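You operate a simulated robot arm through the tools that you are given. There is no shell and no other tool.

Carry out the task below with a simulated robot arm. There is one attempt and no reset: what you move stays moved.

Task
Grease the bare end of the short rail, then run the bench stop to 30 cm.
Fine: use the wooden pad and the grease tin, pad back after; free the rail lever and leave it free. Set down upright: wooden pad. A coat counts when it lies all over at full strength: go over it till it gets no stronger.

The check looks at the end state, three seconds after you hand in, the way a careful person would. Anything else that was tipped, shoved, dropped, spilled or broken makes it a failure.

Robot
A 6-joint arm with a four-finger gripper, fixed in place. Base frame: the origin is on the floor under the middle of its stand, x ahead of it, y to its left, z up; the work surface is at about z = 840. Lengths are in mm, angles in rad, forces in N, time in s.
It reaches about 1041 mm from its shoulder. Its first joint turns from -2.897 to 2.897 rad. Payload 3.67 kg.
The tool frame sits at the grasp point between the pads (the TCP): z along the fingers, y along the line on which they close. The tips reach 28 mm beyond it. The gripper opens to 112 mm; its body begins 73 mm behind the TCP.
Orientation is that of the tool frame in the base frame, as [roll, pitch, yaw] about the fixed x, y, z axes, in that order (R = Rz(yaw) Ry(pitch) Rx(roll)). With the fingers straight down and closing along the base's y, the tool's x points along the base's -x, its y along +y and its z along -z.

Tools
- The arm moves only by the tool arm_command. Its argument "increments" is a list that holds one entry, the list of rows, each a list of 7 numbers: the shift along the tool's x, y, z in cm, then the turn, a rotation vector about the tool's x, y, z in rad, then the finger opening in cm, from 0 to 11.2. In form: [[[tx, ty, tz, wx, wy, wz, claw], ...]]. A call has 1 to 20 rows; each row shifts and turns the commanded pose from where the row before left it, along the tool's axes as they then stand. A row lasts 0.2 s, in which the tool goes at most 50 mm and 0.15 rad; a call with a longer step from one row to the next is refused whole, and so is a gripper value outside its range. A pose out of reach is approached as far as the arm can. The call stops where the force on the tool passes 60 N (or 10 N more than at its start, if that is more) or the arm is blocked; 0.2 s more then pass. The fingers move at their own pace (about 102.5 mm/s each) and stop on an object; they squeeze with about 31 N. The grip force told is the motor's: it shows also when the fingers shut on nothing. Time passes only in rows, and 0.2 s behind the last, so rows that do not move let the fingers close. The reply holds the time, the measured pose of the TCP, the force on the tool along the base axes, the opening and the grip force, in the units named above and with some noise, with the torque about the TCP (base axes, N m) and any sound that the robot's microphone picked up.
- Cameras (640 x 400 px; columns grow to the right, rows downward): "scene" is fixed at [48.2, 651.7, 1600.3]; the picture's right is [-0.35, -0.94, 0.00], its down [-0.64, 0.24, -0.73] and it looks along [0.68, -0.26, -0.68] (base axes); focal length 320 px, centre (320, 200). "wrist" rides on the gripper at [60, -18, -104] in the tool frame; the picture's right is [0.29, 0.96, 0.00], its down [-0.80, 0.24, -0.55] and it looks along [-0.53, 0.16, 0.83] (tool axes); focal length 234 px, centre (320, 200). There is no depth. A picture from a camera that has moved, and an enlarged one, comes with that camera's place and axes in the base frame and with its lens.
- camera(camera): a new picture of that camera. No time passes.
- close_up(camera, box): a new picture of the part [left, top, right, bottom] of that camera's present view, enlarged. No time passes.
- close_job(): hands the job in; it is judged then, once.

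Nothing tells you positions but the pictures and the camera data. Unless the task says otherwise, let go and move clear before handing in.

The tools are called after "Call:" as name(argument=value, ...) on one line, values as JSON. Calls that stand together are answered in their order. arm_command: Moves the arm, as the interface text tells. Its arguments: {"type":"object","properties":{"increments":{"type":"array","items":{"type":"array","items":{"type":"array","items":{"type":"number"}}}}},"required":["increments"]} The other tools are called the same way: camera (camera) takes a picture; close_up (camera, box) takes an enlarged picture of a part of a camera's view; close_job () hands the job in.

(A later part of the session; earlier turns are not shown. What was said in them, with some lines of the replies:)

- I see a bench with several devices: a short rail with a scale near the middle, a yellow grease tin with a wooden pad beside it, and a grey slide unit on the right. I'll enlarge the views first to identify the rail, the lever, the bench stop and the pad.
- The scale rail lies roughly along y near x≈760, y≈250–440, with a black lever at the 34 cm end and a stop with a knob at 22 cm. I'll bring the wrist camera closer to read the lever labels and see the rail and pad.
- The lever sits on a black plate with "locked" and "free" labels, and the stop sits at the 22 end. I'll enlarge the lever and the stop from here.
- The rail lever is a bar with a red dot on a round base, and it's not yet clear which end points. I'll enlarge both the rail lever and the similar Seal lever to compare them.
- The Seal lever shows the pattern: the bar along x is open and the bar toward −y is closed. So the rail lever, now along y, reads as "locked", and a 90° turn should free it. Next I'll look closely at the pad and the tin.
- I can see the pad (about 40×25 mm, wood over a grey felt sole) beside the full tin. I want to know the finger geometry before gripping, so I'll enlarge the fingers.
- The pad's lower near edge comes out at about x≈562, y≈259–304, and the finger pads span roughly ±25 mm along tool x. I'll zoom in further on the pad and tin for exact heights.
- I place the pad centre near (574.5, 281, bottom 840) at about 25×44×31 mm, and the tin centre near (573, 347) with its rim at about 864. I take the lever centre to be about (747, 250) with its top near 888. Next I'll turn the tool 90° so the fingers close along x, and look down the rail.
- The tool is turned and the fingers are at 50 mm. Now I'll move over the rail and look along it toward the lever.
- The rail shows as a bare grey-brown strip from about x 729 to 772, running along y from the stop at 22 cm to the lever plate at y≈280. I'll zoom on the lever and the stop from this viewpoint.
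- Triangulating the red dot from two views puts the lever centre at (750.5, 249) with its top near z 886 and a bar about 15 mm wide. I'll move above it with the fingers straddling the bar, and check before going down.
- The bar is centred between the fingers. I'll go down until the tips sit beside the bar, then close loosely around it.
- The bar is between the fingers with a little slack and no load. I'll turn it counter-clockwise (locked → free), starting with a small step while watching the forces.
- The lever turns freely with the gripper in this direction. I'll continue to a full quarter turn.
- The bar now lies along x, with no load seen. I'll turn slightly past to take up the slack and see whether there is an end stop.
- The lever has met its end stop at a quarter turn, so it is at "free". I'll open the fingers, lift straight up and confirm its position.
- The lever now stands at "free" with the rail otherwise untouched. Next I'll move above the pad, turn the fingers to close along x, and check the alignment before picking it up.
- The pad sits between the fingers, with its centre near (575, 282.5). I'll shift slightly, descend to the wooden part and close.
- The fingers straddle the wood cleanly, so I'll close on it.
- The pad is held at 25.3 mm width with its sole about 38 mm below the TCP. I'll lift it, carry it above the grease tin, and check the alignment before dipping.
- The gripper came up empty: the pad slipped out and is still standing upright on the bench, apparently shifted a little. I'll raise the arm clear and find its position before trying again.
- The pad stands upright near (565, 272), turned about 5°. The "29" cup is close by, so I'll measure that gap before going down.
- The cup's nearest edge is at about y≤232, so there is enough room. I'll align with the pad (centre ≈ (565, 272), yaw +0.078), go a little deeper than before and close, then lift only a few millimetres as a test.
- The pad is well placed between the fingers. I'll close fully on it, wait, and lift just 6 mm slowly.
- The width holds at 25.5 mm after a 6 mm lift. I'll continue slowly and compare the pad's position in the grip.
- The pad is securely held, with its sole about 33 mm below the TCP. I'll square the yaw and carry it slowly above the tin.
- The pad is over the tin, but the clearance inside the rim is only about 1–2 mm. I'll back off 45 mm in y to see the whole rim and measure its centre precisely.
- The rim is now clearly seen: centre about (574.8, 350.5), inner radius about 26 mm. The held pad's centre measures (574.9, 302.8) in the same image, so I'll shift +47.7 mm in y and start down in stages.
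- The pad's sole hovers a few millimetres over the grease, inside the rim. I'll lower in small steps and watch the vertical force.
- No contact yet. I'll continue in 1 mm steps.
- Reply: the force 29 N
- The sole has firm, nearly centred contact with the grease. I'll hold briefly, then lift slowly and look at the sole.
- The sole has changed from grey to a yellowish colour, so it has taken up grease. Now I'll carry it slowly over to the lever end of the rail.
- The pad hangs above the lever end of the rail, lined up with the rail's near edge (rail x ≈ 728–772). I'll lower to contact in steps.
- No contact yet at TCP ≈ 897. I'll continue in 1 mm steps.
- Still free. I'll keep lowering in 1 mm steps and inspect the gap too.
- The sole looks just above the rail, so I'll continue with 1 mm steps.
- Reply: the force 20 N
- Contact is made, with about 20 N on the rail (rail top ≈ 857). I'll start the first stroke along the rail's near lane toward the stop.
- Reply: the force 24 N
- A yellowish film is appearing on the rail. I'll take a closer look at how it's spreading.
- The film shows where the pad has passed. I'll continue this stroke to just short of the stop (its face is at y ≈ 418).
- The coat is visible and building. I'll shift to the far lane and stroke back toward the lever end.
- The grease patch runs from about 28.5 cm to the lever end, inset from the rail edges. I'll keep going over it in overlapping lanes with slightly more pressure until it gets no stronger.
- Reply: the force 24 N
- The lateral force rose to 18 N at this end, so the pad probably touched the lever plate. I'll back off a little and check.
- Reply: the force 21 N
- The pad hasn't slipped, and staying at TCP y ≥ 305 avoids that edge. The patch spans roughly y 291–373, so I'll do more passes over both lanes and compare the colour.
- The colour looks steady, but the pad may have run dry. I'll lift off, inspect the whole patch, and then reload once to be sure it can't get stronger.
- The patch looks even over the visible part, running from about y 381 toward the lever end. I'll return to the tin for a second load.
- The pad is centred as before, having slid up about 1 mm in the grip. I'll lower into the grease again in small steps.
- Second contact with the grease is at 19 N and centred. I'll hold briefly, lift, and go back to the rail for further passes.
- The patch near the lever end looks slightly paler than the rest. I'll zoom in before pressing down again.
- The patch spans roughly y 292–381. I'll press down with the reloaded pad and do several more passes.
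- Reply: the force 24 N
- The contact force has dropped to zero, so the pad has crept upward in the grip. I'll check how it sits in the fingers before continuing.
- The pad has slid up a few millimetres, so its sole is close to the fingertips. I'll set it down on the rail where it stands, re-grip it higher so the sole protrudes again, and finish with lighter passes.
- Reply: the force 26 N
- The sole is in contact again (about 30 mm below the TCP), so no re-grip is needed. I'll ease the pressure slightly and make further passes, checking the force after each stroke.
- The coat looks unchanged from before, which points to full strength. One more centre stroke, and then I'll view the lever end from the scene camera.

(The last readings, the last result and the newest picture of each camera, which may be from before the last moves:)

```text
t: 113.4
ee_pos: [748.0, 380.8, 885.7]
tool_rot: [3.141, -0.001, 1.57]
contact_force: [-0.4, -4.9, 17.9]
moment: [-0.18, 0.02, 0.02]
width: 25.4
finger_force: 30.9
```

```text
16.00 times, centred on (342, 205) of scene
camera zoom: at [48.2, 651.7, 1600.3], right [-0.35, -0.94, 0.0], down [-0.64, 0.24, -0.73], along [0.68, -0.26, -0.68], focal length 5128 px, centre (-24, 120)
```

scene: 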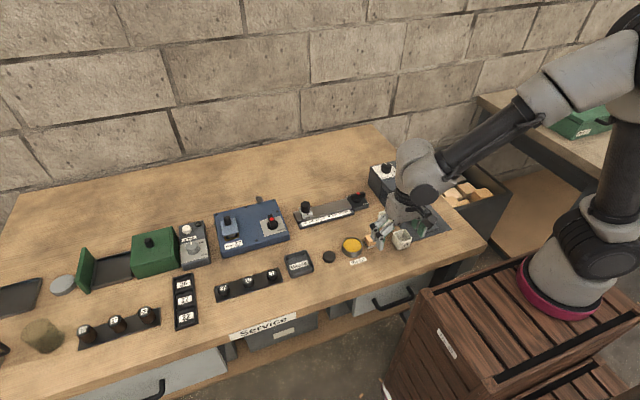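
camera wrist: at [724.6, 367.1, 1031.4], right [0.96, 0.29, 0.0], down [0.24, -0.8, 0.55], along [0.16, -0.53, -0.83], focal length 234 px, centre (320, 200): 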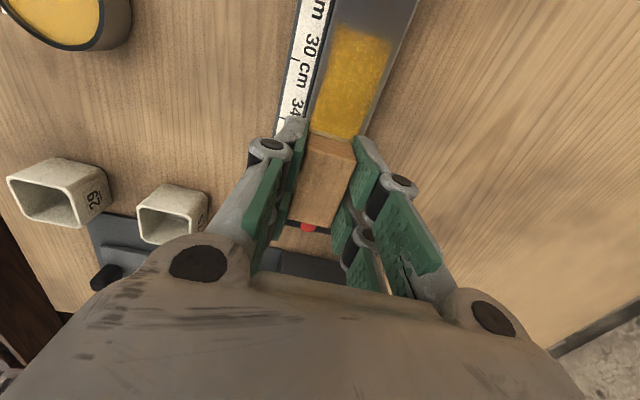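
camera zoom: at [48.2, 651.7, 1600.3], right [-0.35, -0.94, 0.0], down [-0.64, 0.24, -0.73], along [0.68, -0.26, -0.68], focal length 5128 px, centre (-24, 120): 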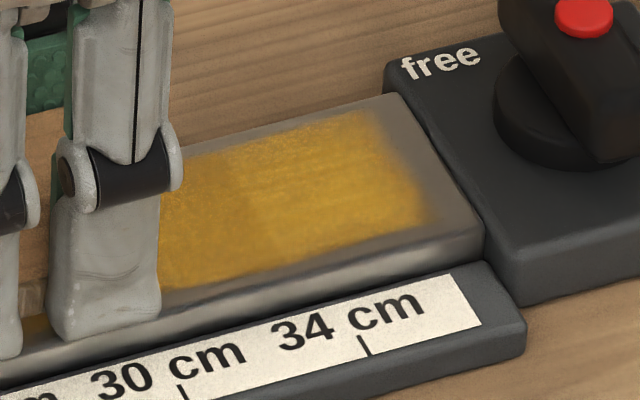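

The lever-end part is covered too, though I see a faint tone step near y≈322. I'll lift off and move aside to view the whole patch without the gripper's shadow.

Call:
arm_command(increments=[[[0, 0, -0.1, 0, 0, 0, 0], [0, 0, -0.4, 0, 0, 0, 0], [0, 0, -0.8, 0, 0, 0, 0], [0, 0, -1.0, 0, 0, 0, 0], [0, 0, -1.0, 0, 0, 0, 0], [0, 0, -0.9, 0, 0, 0, 0], [-0.2, -0.6, 0, 0, 0, 0, 0], [-0.5, -1.2, 0, 0, 0, 0, 0], [-0.6, -1.5, 0, 0, 0, 0, 0], [-0.6, -1.5, 0, 0, 0, 0, 0], [-0.6, -1.5, 0, 0, 0, 0, 0], [-0.6, -1.5, 0, 0, 0, 0, 0], [-0.6, -1.5, 0, 0, 0, 0, 0], [-0.6, -1.5, 0, 0, 0, 0, 0], [-0.5, -1.2, 0, 0, 0, 0, 0], [-0.2, -0.6, 0, 0, 0, 0, 0], [0, 0, 0, 0, 0, 0, 0], [0, 0, 0, 0, 0, 0, 0]]])

Call:
camera(camera="wrist")

Call:
close_up(camera="wrist", box=[400, 80, 540, 240])

Call:
close_up(camera="scene", box=[310, 185, 365, 222])

```text
t: 117.2
ee_pos: [623.4, 330.4, 929.4]
tool_rot: [-3.141, 0.001, 1.569]
contact_force: [0.7, -0.2, -0.4]
moment: [0.01, -0.01, -0.03]
width: 25.1
finger_force: 31.3
```

```text
taken
camera wrist: at [605.7, 390.0, 1032.1], right [0.96, 0.29, 0.0], down [0.24, -0.8, 0.55], along [0.16, -0.53, -0.83], focal length 234 px, centre (320, 200)
```

wrist: 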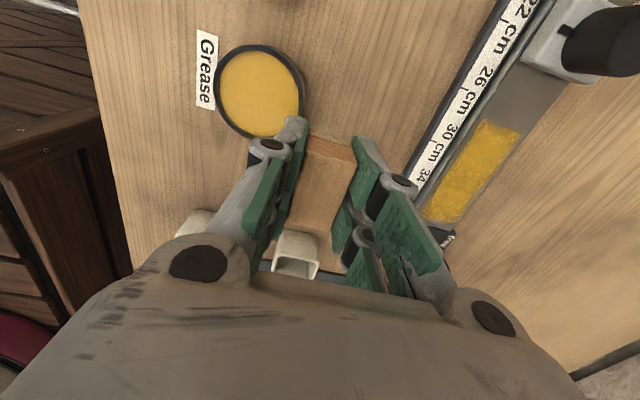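

```text
2.50 times, centred on (470, 160) of wrist
camera zoom: at [605.7, 390.0, 1032.1], right [0.96, 0.29, 0.0], down [0.24, -0.8, 0.55], along [0.16, -0.53, -0.83], focal length 585 px, centre (-55, 300)
```

zoom: 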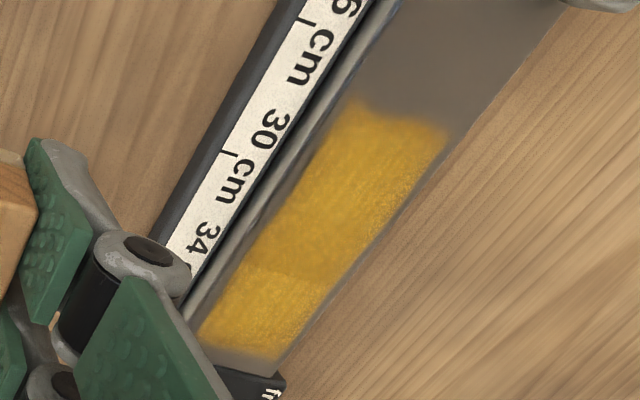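

```text
10.81 times, centred on (338, 204) of scene
camera zoom: at [48.2, 651.7, 1600.3], right [-0.35, -0.94, 0.0], down [-0.64, 0.24, -0.73], along [0.68, -0.26, -0.68], focal length 3465 px, centre (131, 162)
```

zoom: 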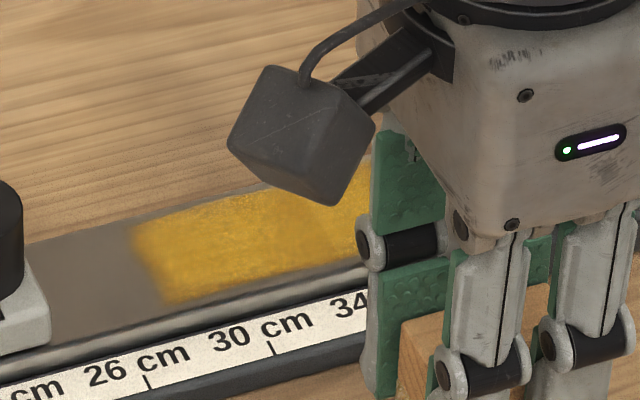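

I can see a faint step in tone across the patch near y≈322. I'll zoom in to judge whether it's a real difference in coat.

Call:
close_up(camera="wrist", box=[425, 150, 500, 235])

Call:
close_up(camera="wrist", box=[450, 100, 530, 190])

```text
4.71 times, centred on (462, 192) of wrist
camera zoom: at [605.7, 390.0, 1032.1], right [0.96, 0.29, 0.0], down [0.24, -0.8, 0.55], along [0.16, -0.53, -0.83], focal length 1102 px, centre (-351, 235)
```

zoom: 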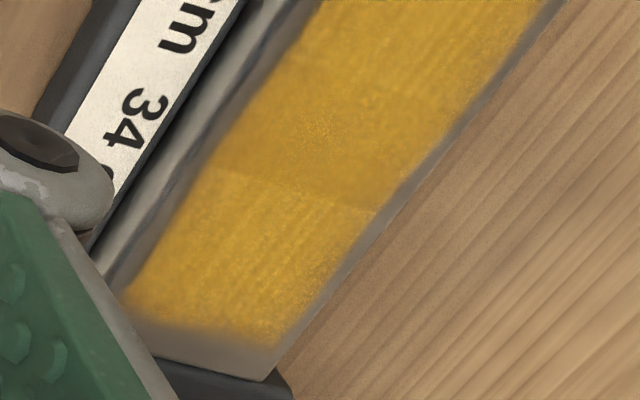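

```text
4.44 times, centred on (490, 145) of wrist
camera zoom: at [605.7, 390.0, 1032.1], right [0.96, 0.29, 0.0], down [0.24, -0.8, 0.55], along [0.16, -0.53, -0.83], focal length 1041 px, centre (-436, 444)
```

zoom: 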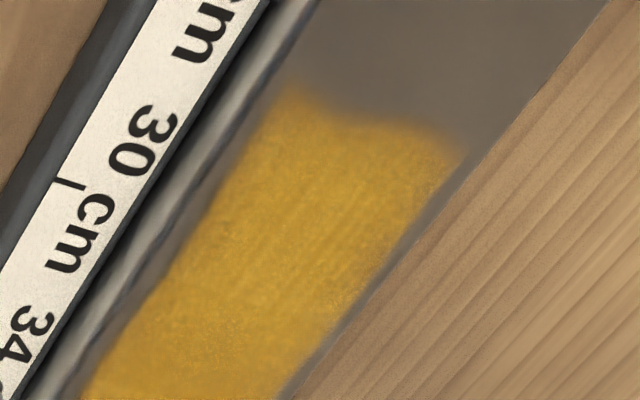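

The step is just where the surface texture repeats, and the coat itself looks uniform and unchanged by the last passes. Now I'll take the pad back to its original place at about (575, 282).

Call:
arm_command(increments=[[[-0.28, -0.297, 0, 0, 0, 0, 0], [-0.56, -0.594, 0, 0, 0, 0, 0], [-0.794, -0.8415, 0, 0, 0, 0, 0], [-0.794, -0.8415, 0, 0, 0, 0, 0], [-0.794, -0.8415, 0, 0, 0, 0, 0], [-0.7, -0.7425, 0, 0, 0, 0, 0], [-0.467, -0.495, 0, 0, 0, 0, 0], [-0.28, -0.297, 0, 0, 0, 0, 0], [0, 0, 0.5, 0, 0, 0, 0], [0, 0, 1.0, 0, 0, 0, 0], [0, 0, 1.0, 0, 0, 0, 0], [0, 0, 1.0, 0, 0, 0, 0], [0, 0, 0.8, 0, 0, 0, 0], [0, 0, 0.5, 0, 0, 0, 0], [0, 0, 0, 0, 0, 0, 0]]])

Call:
camera(camera="wrist")

Call:
close_up(camera="scene", box=[335, 205, 405, 262])

```text
t: 120.4
ee_pos: [573.6, 283.6, 879.6]
tool_rot: [-3.141, 0.0, 1.571]
contact_force: [0.0, 0.1, -0.4]
moment: [0.01, -0.02, 0.01]
width: 25.5
finger_force: 30.8
```

```text
taken
camera wrist: at [556.0, 343.2, 983.6], right [0.96, 0.29, 0.0], down [0.24, -0.8, 0.55], along [0.16, -0.53, -0.83], focal length 234 px, centre (320, 200)
```

wrist: 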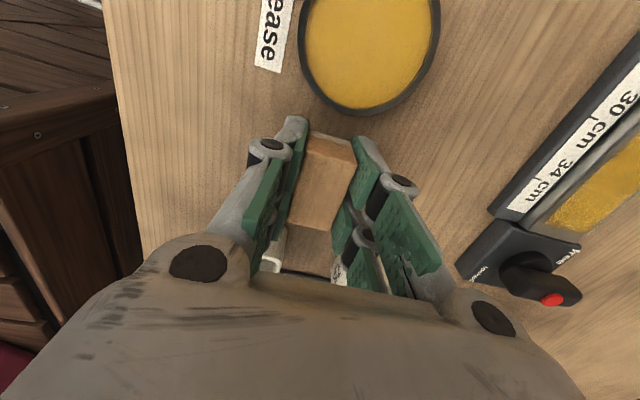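

```text
7.02 times, centred on (370, 234) of scene
camera zoom: at [48.2, 651.7, 1600.3], right [-0.35, -0.94, 0.0], down [-0.64, 0.24, -0.73], along [0.68, -0.26, -0.68], focal length 2249 px, centre (-31, -35)
```

zoom: 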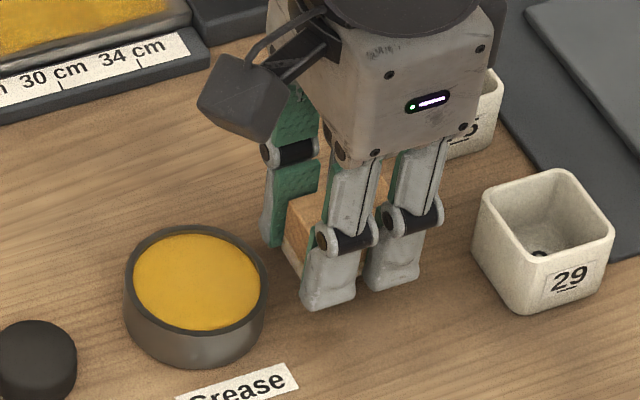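

I'm over the pad's home spot. I'll lower in small steps until it touches the bench.

Call:
arm_command(increments=[[[0, 0, 0.2, 0, 0, 0, 0], [0, 0, 0.2, 0, 0, 0, 0], [0, 0, 0.2, 0, 0, 0, 0], [0, 0, 0.1, 0, 0, 0, 0], [0, 0, 0, 0, 0, 0, 0]]])

Call:
arm_command(increments=[[[0, 0, 0.1, 0, 0, 0, 0], [0, 0, 0, 0, 0, 0, 0]]])

Call:
arm_command(increments=[[[0, 0, 0.1, 0, 0, 0, 0], [0, 0, 0, 0, 0, 0, 0]]])

Call:
arm_command(increments=[[[0, 0, 0.05, 0, 0, 0, 0], [0, 0, 0, 0, 0, 0, 0]]])

```text
t: 121.6
ee_pos: [572.9, 284.8, 872.2]
tool_rot: [-3.141, 0.001, 1.568]
contact_force: [-0.6, 0.4, -1.6]
moment: [0.0, 0.02, -0.01]
width: 25.1
finger_force: 30.4
```

```text
t: 122.2
ee_pos: [573.3, 283.6, 872.3]
tool_rot: [3.142, -0.001, 1.572]
contact_force: [0.7, -0.6, -0.1]
moment: [-0.02, 0.02, -0.01]
width: 25.3
finger_force: 31.8
```

```text
t: 122.8
ee_pos: [572.8, 284.9, 870.5]
tool_rot: [3.14, 0.0, 1.571]
contact_force: [-0.1, -0.2, -0.2]
moment: [0.01, -0.01, 0.05]
width: 25.5
finger_force: 30.8
```

```text
t: 123.4
ee_pos: [573.4, 283.2, 870.6]
tool_rot: [3.142, 0.001, 1.572]
contact_force: [-0.5, 1.1, -0.5]
moment: [0.01, 0.03, -0.01]
width: 25.6
finger_force: 30.9
```

Call:
arm_command(increments=[[[0, 0, 0.05, 0, 0, 0, 0], [0, 0, 0, 0, 0, 0, 0]]])

Call:
arm_command(increments=[[[0, 0, 0.05, 0, 0, 0, 0], [0, 0, 0, 0, 0, 0, 0]]])

Call:
close_up(camera="scene", box=[345, 215, 395, 255])

```text
t: 124.0
ee_pos: [574.3, 283.8, 869.4]
tool_rot: [-3.141, -0.001, 1.571]
contact_force: [0.1, -0.1, -0.8]
moment: [0.0, -0.01, -0.03]
width: 25.4
finger_force: 30.9
```

```text
t: 124.6
ee_pos: [573.7, 283.8, 869.9]
tool_rot: [-3.141, 0.001, 1.571]
contact_force: [0.4, 0.3, -0.4]
moment: [0.0, -0.02, 0.02]
width: 25.5
finger_force: 31.2
```

```text
10.00 times, centred on (370, 235) of scene
camera zoom: at [48.2, 651.7, 1600.3], right [-0.35, -0.94, 0.0], down [-0.64, 0.24, -0.73], along [0.68, -0.26, -0.68], focal length 3205 px, centre (-180, -150)
```

zoom: 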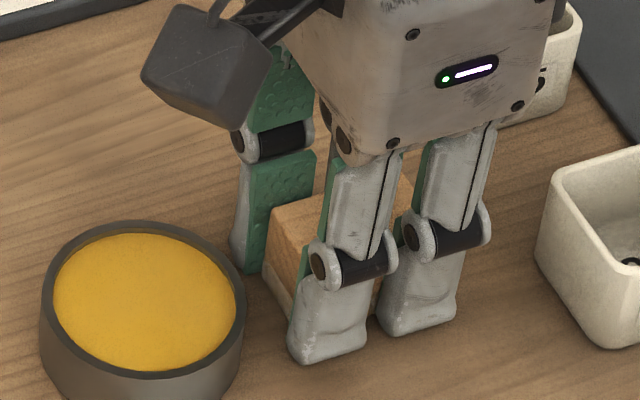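

Call:
arm_command(increments=[[[0, 0, 0.05, 0, 0, 0, 0], [0, 0, 0, 0, 0, 0, 0]]])

Call:
arm_command(increments=[[[0, 0, 0.05, 0, 0, 0, 0], [0, 0, 0, 0, 0, 0, 0]]])

Call:
arm_command(increments=[[[0, 0, 0.05, 0, 0, 0, 0], [0, 0, 0, 0, 0, 0, 0]]])

```text
t: 125.2
ee_pos: [575.6, 285.2, 868.2]
tool_rot: [3.141, 0.001, 1.571]
contact_force: [0.5, 0.2, 0.4]
moment: [0.03, 0.02, -0.05]
width: 25.2
finger_force: 31.0
```

```text
t: 125.8
ee_pos: [573.5, 284.1, 867.6]
tool_rot: [-3.142, 0.0, 1.571]
contact_force: [0.1, -0.5, -0.3]
moment: [0.01, 0.0, -0.01]
width: 25.0
finger_force: 31.4
```

```text
t: 126.4
ee_pos: [573.4, 284.0, 867.2]
tool_rot: [3.141, 0.001, 1.57]
contact_force: [-1.6, -1.0, 3.0]
moment: [0.02, 0.04, -0.02]
width: 25.1
finger_force: 30.9
```

The pad is touching the bench at 3 N. I'll release it gently and lift away.

Call:
arm_command(increments=[[[0, 0, 0, 0, 0, 0, 2.6], [0, 0, 0, 0, 0, 0, 2.9], [0, 0, 0, 0, 0, 0, 3.5], [0, 0, 0, 0, 0, 0, 4.5], [0, 0, 0, 0, 0, 0, 5.0], [0, 0, -1.0, 0, 0, 0, 5.0], [0, 0, -2.0, 0, 0, 0, 5.0], [0, 0, -3.0, 0, 0, 0, 5.0], [0, 0, -3.0, 0, 0, 0, 5.0], [0, 0, 0, 0, 0, 0, 5.0]]])

Call:
camera(camera="wrist")

Call:
close_up(camera="wrist", box=[280, 60, 380, 180])

Call:
close_up(camera="scene", box=[335, 205, 405, 262])

```text
t: 128.6
ee_pos: [573.7, 283.5, 957.3]
tool_rot: [-3.141, 0.002, 1.572]
contact_force: [-0.2, 1.1, 1.0]
moment: [0.02, 0.03, -0.01]
width: 50.1
finger_force: 0.1
```

```text
taken
camera wrist: at [556.1, 342.9, 1061.5], right [0.96, 0.29, 0.0], down [0.24, -0.8, 0.55], along [0.16, -0.53, -0.83], focal length 234 px, centre (320, 200)
```

wrist: 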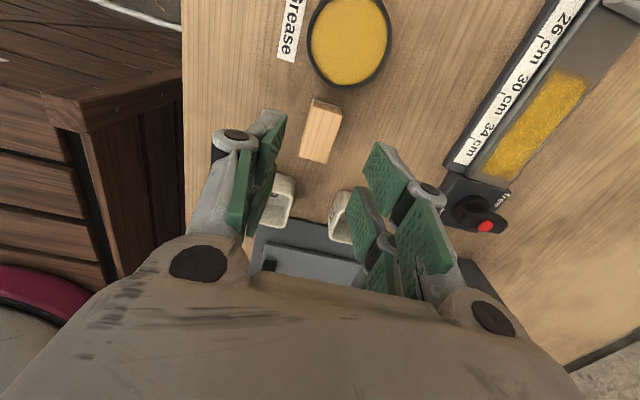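

```text
3.33 times, centred on (330, 120) of wrist
camera zoom: at [556.1, 342.9, 1061.5], right [0.96, 0.29, 0.0], down [0.24, -0.8, 0.55], along [0.16, -0.53, -0.83], focal length 781 px, centre (287, 467)
```

zoom: 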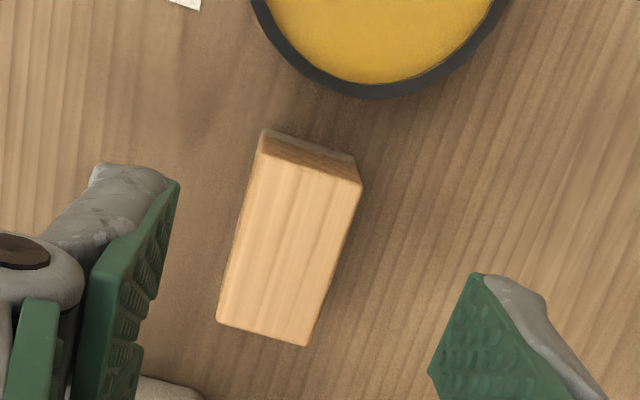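

```text
7.02 times, centred on (370, 234) of scene
camera zoom: at [48.2, 651.7, 1600.3], right [-0.35, -0.94, 0.0], down [-0.64, 0.24, -0.73], along [0.68, -0.26, -0.68], focal length 2249 px, centre (-31, -35)
```

zoom: 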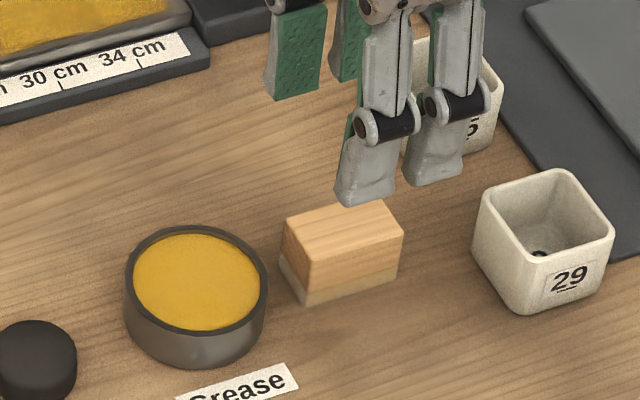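

The pad stands upright at its home spot, centred at about (574, 282.5). Next is the stop: I'll raise the arm, turn the fingers back to close along y, and move above the stop's knob near (750, 436).

Call:
arm_command(increments=[[[0, 0, -2, 0, 0, 0, 5.0], [0, 0, -2, 0, 0, -0.1428, 5.0], [0, 0, 0, 0, 0, -0.1428, 5.0], [0, 0, 0, 0, 0, -0.1428, 5.0], [0, 0, 0, 0, 0, -0.1428, 5.0], [0, 0, 0, 0, 0, -0.1428, 5.0], [0, 0, 0, 0, 0, -0.1428, 5.0], [0, 0, 0, 0, 0, -0.1428, 5.0], [0, 0, 0, 0, 0, -0.1428, 5.0], [0, 0, 0, 0, 0, -0.1428, 5.0], [0, 0, 0, 0, 0, -0.1428, 5.0], [0, 0, 0, 0, 0, -0.1428, 5.0], [-2.9, 2.5, 0, 0, 0, 0, 5.0], [-2.9, 2.5, 0, 0, 0, 0, 5.0], [-2.9, 2.5, 0, 0, 0, 0, 5.0], [-2.9, 2.5, 0, 0, 0, 0, 5.0], [-2.9, 2.5, 0, 0, 0, 0, 5.0], [-2.9, 2.5, 0, 0, 0, 0, 5.0], [0, 0, 0, 0, 0, 0, 5.0]]])

Call:
camera(camera="wrist")

Call:
close_up(camera="wrist", box=[220, 50, 420, 190])

Call:
camera(camera="scene")

```text
t: 132.6
ee_pos: [746.9, 435.0, 997.6]
tool_rot: [-3.141, -0.001, -3.141]
contact_force: [0.2, 0.1, 0.0]
moment: [0.03, 0.0, 0.0]
width: 49.8
finger_force: 0.1
```

```text
taken
camera wrist: at [688.7, 415.9, 1101.8], right [-0.29, 0.96, 0.0], down [0.8, 0.24, 0.55], along [0.53, 0.16, -0.83], focal length 234 px, centre (320, 200)
```

wrist: 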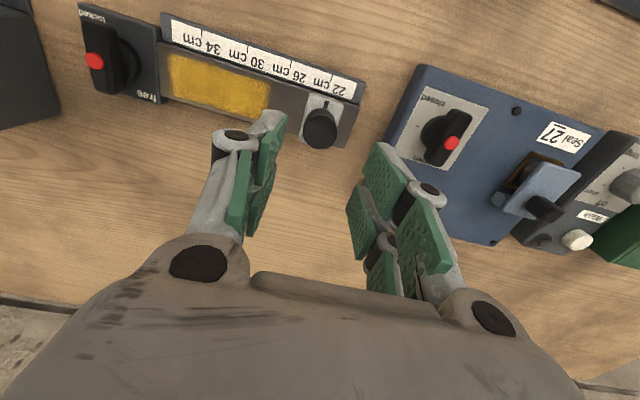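

```text
2.86 times, centred on (320, 120) of wrist
camera zoom: at [688.7, 415.9, 1101.8], right [-0.29, 0.96, 0.0], down [0.8, 0.24, 0.55], along [0.53, 0.16, -0.83], focal length 669 px, centre (320, 429)
```

zoom: 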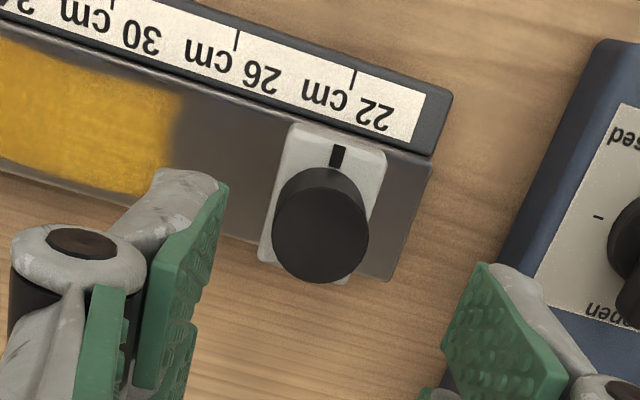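

```text
taken
```

scene: 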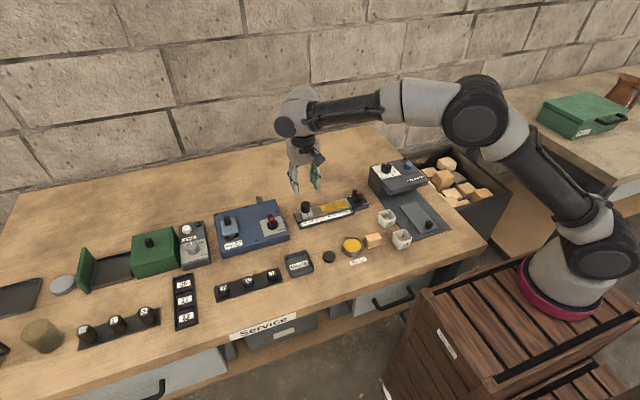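

The knob axis measures (749.6, 435), and the pointer reads 22.0 cm. The tick spacing of 39.9 mm puts 30 cm at 80 mm further toward −y. I'll go down over the knob and check.

Call:
arm_command(increments=[[[-0.1, 0.13, 3.0, 0, 0, 0, 5.0], [0, 0, 3.0, 0, 0, 0, 5.0], [0, 0, 2.0, 0, 0, 0, 5.0], [0, 0, 1.0, 0, 0, 0, 5.0], [0, 0, 0, 0, 0, 0, 5.0]]])

Call:
camera(camera="wrist")

Call:
close_up(camera="scene", box=[270, 170, 350, 232])

```text
t: 133.8
ee_pos: [750.2, 435.2, 907.7]
tool_rot: [3.141, 0.0, -3.141]
contact_force: [0.0, -0.1, -0.7]
moment: [-0.02, -0.01, 0.0]
width: 50.0
finger_force: 0.1
```

```text
taken
camera wrist: at [689.9, 416.9, 1012.1], right [-0.29, 0.96, 0.0], down [0.8, 0.24, 0.55], along [0.53, 0.16, -0.83], focal length 234 px, centre (320, 200)
```

wrist: 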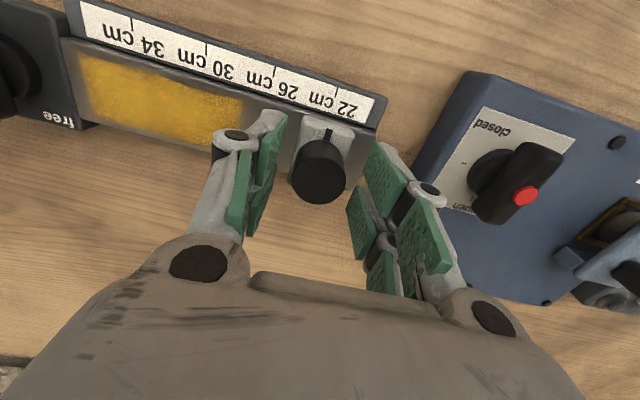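

```text
6.45 times, centred on (310, 201) of scene
camera zoom: at [48.2, 651.7, 1600.3], right [-0.35, -0.94, 0.0], down [-0.64, 0.24, -0.73], along [0.68, -0.26, -0.68], focal length 2068 px, centre (384, 194)
```

zoom: 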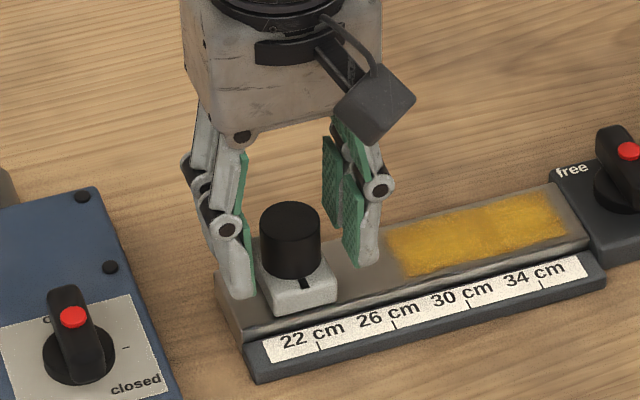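

The knob is centred between the fingers. I'll go down a little more and close on it.

Call:
arm_command(increments=[[[0, 0, 0.4, 0, 0, 0, 5.0], [0, 0, 0.3, 0, 0, 0, 5.0], [0, 0, 0, 0, 0, 0, 4.0], [0, 0, 0, 0, 0, 0, 3.2], [0, 0, 0, 0, 0, 0, 2.5], [0, 0, 0, 0, 0, 0, 2.0], [0, 0, 0, 0, 0, 0, 2.0]]])

Call:
camera(camera="wrist")

Call:
close_up(camera="scene", box=[280, 180, 350, 232])

```text
t: 135.4
ee_pos: [750.1, 434.8, 902.4]
tool_rot: [-3.141, -0.002, -3.142]
contact_force: [0.1, -5.8, 0.5]
moment: [-0.16, 0.03, 0.05]
width: 32.7
finger_force: 44.9
```

```text
taken
camera wrist: at [689.6, 416.6, 1005.0], right [-0.29, 0.96, 0.0], down [0.8, 0.24, 0.55], along [0.53, 0.16, -0.83], focal length 234 px, centre (320, 200)
```

wrist: 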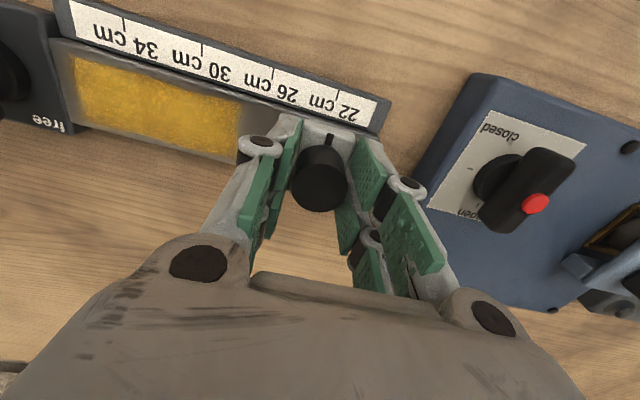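

```text
7.69 times, centred on (315, 206) of scene
camera zoom: at [48.2, 651.7, 1600.3], right [-0.35, -0.94, 0.0], down [-0.64, 0.24, -0.73], along [0.68, -0.26, -0.68], focal length 2466 px, centre (358, 154)
```

zoom: 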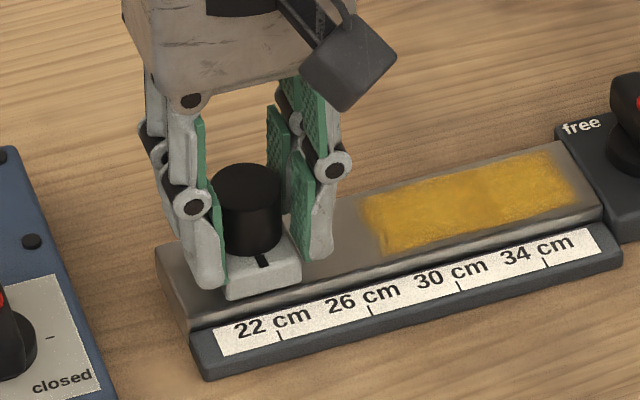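

The fingers hold the stop's carriage and knob at 32.7 mm. I'll test with a 10 mm move toward −y to confirm it runs freely.

Call:
arm_command(increments=[[[0, -0.3, 0, 0, 0, 0, 2.0], [0, -0.4, 0, 0, 0, 0, 2.0], [0, -0.3, 0, 0, 0, 0, 2.0], [0, 0, 0, 0, 0, 0, 2.0]]])

Call:
close_up(camera="scene", box=[280, 180, 350, 232])

```text
t: 136.4
ee_pos: [749.0, 425.7, 900.5]
tool_rot: [3.141, -0.001, 3.141]
contact_force: [-0.3, 1.1, 1.1]
moment: [0.23, -0.21, -0.06]
width: 32.7
finger_force: 44.7
```

```text
7.69 times, centred on (315, 206) of scene
camera zoom: at [48.2, 651.7, 1600.3], right [-0.35, -0.94, 0.0], down [-0.64, 0.24, -0.73], along [0.68, -0.26, -0.68], focal length 2466 px, centre (358, 154)
```

zoom: 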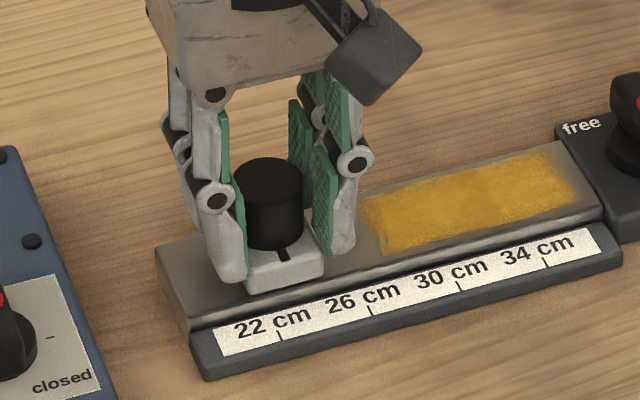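

The stop moves with the gripper, so the lever is indeed free. I'll run it the remaining 70 mm to 30 cm.

Call:
arm_command(increments=[[[0, -0.5, 0, 0, 0, 0, 2.0], [0, -0.8, 0, 0, 0, 0, 2.0], [0, -0.8, 0, 0, 0, 0, 2.0], [0, -0.8, 0, 0, 0, 0, 2.0], [0, -0.8, 0, 0, 0, 0, 2.0], [0, -0.8, 0, 0, 0, 0, 2.0], [0, -0.8, 0, 0, 0, 0, 2.0], [0, -0.8, 0, 0, 0, 0, 2.0], [0, -0.6, 0, 0, 0, 0, 2.0], [0, -0.3, 0, 0, 0, 0, 2.0], [0, 0, 0, 0, 0, 0, 2.0]]])

Call:
camera(camera="wrist")

Call:
close_up(camera="wrist", box=[240, 60, 400, 200])

Call:
close_up(camera="scene", box=[300, 180, 370, 232])

```text
t: 138.8
ee_pos: [749.4, 355.4, 901.3]
tool_rot: [3.139, 0.001, 3.141]
contact_force: [6.7, 0.6, 10.9]
moment: [0.1, -0.1, 0.23]
width: 32.7
finger_force: 45.1
```

```text
taken
camera wrist: at [689.4, 336.7, 1004.9], right [-0.29, 0.96, 0.0], down [0.8, 0.24, 0.55], along [0.53, 0.16, -0.83], focal length 234 px, centre (320, 200)
```

wrist: 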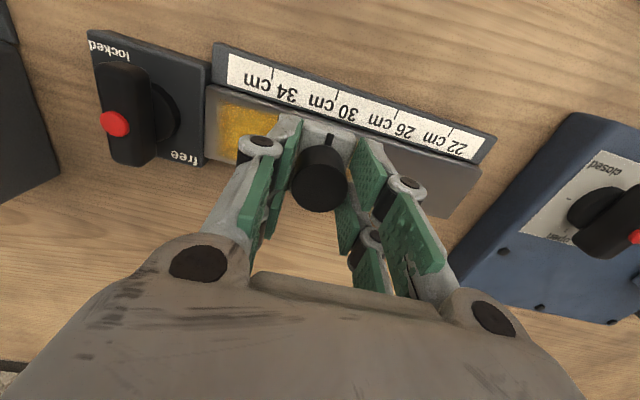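

```text
2.86 times, centred on (320, 130) of wrist
camera zoom: at [689.4, 336.7, 1004.9], right [-0.29, 0.96, 0.0], down [0.8, 0.24, 0.55], along [0.53, 0.16, -0.83], focal length 669 px, centre (320, 400)
```

zoom: 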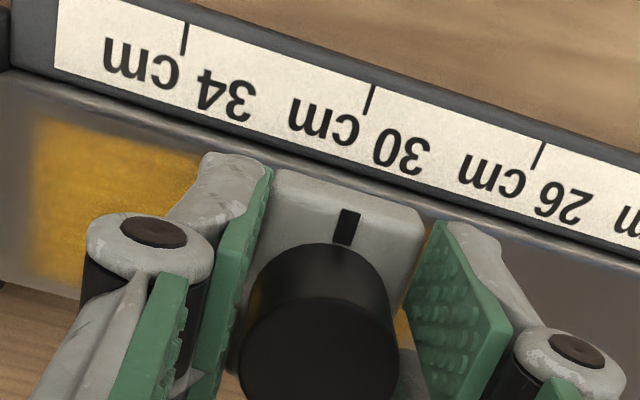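

```text
7.69 times, centred on (335, 206) of scene
camera zoom: at [48.2, 651.7, 1600.3], right [-0.35, -0.94, 0.0], down [-0.64, 0.24, -0.73], along [0.68, -0.26, -0.68], focal length 2466 px, centre (205, 154)
```

zoom: 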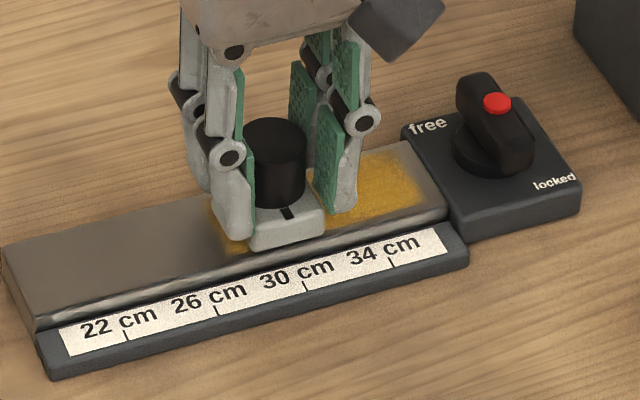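

The pointer is at or within about 1 mm of the 30 tick. I'll release, lift, and move so the camera is level with the tick in y to read it without parallax.

Call:
arm_command(increments=[[[0, 0, 0, 0, 0, 0, 3.4], [0, 0, 0, 0, 0, 0, 3.8], [0, 0, 0, 0, 0, 0, 5.0], [0, 0, 0, 0, 0, 0, 5.0], [0, 0, -2.0, 0, 0, 0, 5.0], [0, 0, -3.0, 0, 0, 0, 5.0], [0, 0.9, -1.0, 0, 0, 0, 5.0], [0, 0.9, 0, 0, 0, 0, 5.0], [0, 0, 0, 0, 0, 0, 5.0]]])

Call:
camera(camera="wrist")

Call:
close_up(camera="wrist", box=[270, 60, 340, 130])

Call:
close_up(camera="scene", box=[300, 180, 370, 232])

```text
t: 140.8
ee_pos: [749.0, 374.4, 960.8]
tool_rot: [-3.141, 0.0, -3.141]
contact_force: [0.0, -0.2, -0.5]
moment: [0.02, -0.02, -0.04]
width: 50.1
finger_force: 0.1
```

```text
taken
camera wrist: at [689.3, 354.8, 1064.7], right [-0.29, 0.96, 0.0], down [0.8, 0.24, 0.55], along [0.53, 0.16, -0.83], focal length 234 px, centre (320, 200)
```

wrist: 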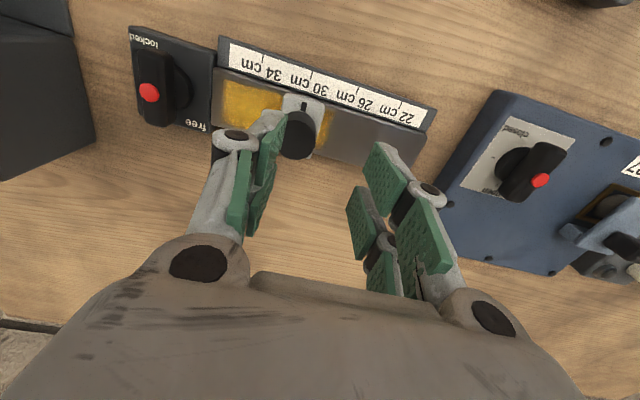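

```text
5.71 times, centred on (305, 95) of wrist
camera zoom: at [689.3, 354.8, 1064.7], right [-0.29, 0.96, 0.0], down [0.8, 0.24, 0.55], along [0.53, 0.16, -0.83], focal length 1338 px, centre (406, 800)
```

zoom: 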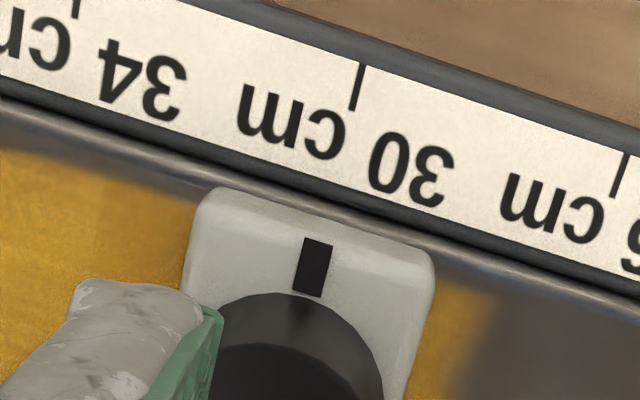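

```text
7.69 times, centred on (335, 206) of scene
camera zoom: at [48.2, 651.7, 1600.3], right [-0.35, -0.94, 0.0], down [-0.64, 0.24, -0.73], along [0.68, -0.26, -0.68], focal length 2466 px, centre (205, 154)
```

zoom: 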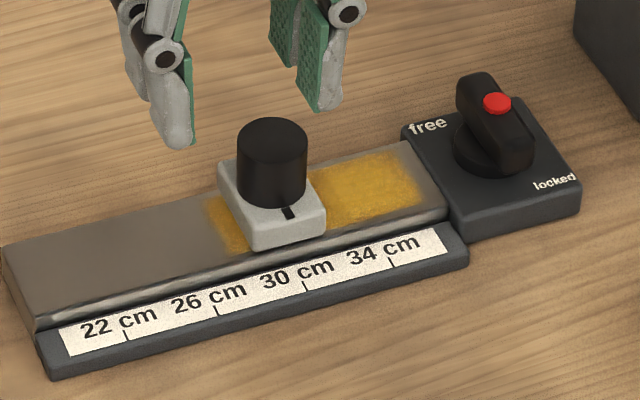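

Read square-on, the pointer is at 354.35 and the 30 tick at 354.1, so it reads 30.0 cm. I'll now move the arm clear and check the whole bench.

Call:
arm_command(increments=[[[0, 0, -3.0, 0, 0, 0, 5.0], [0, 0, -4.0, 0, 0, 0, 6.0], [1.5, -0.4, -3.5, 0, 0, 0, 8.0], [2.5, -0.6, -3.0, 0, 0, 0, 10.0], [3.0, -0.6, -2.5, 0, 0, 0, 11.2], [3.0, -0.6, -2.5, 0, 0, 0, 11.2], [3.0, -0.6, -2.5, 0, 0, 0, 11.2], [3.0, -0.6, -2.5, 0, 0, 0, 11.2], [3.0, -0.6, -2.5, 0, 0, 0, 11.2], [2.5, -0.6, -1.0, 0, 0, 0, 11.2], [0, 0, 0, 0, 0, 0, 11.2]]])

Call:
camera(camera="scene")

Call:
close_up(camera="scene", box=[290, 175, 390, 237])

Call:
close_up(camera="scene", box=[320, 200, 420, 262])

Call:
close_up(camera="wrist", box=[200, 40, 440, 240])

```text
t: 143.2
ee_pos: [532.7, 327.7, 1228.7]
tool_rot: [-3.141, 0.001, 3.141]
contact_force: [-0.3, -0.2, -0.2]
moment: [0.02, 0.0, 0.01]
width: 111.7
finger_force: 0.1
```

```text
taken
```

scene: 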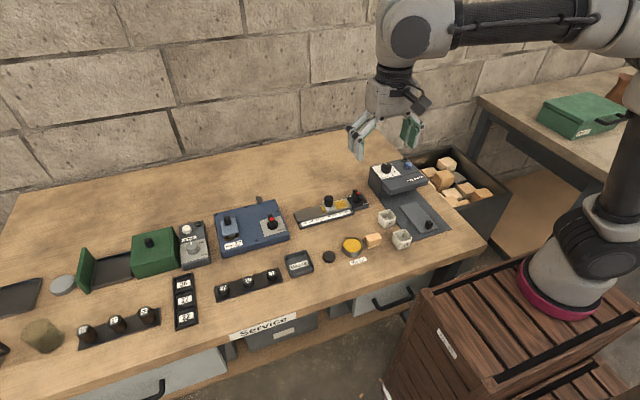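

```text
6.40 times, centred on (340, 206) of scene
camera zoom: at [48.2, 651.7, 1600.3], right [-0.35, -0.94, 0.0], down [-0.64, 0.24, -0.73], along [0.68, -0.26, -0.68], focal length 2051 px, centre (192, 162)
```

zoom: 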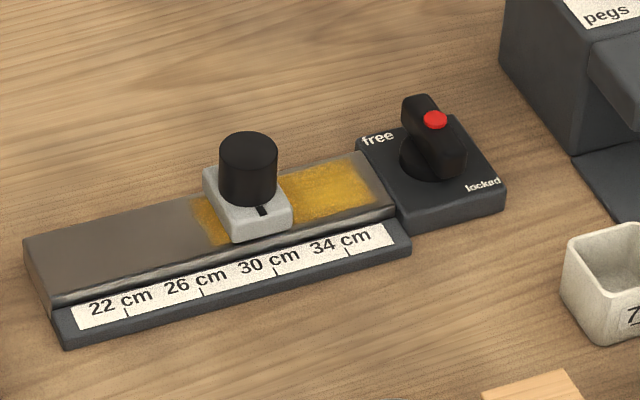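

```text
6.40 times, centred on (370, 231) of scene
camera zoom: at [48.2, 651.7, 1600.3], right [-0.35, -0.94, 0.0], down [-0.64, 0.24, -0.73], along [0.68, -0.26, -0.68], focal length 2051 px, centre (0, 2)
```

zoom: 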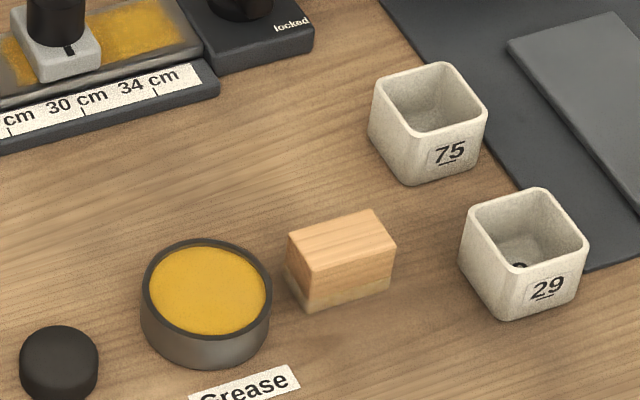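

```text
2.00 times, centred on (320, 140) of wrist
camera zoom: at [473.9, 309.2, 1334.0], right [-0.29, 0.96, 0.0], down [0.8, 0.24, 0.55], along [0.53, 0.16, -0.83], focal length 468 px, centre (320, 320)
```

zoom: 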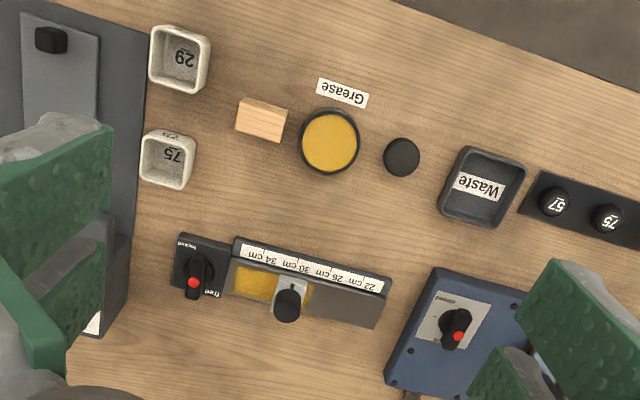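

The stop reads 30 cm, the lever is at "free" and the patch looks evenly coated on both sides of the stop. The pad is back upright within about 1 mm of where it started, the tin and cups haven't moved, and the arm is clear, so I'm handing in.

Call:
close_job()

```text
The job is handed in.
```

The job is handed in. The rail is greased, the stop is at 30 cm, the lever is free, and the pad is back in its place. I haven't seen the result of the check.

- **Grease:** I loaded the pad twice and went over the bare end in overlapping strokes. The last passes made no visible difference. I judged the coat by eye. A faint line across it looked like a repeat in the surface pattern, not a thin spot.
- **Bench stop:** the pointer sits within about 0.3 mm of the 30 cm mark.
- **Lever:** I turned it to "free" before greasing, to make room for the pad, and left it there.
- **Pad:** it stands upright within about 1 mm of where it started. On the first pick-up it slipped out of the fingers and shifted about 14 mm. It stayed upright and I picked it up again.
- **Everything else:** the tin and cups line up with the first pictures, and nothing else looked disturbed. The arm is clear of the bench.
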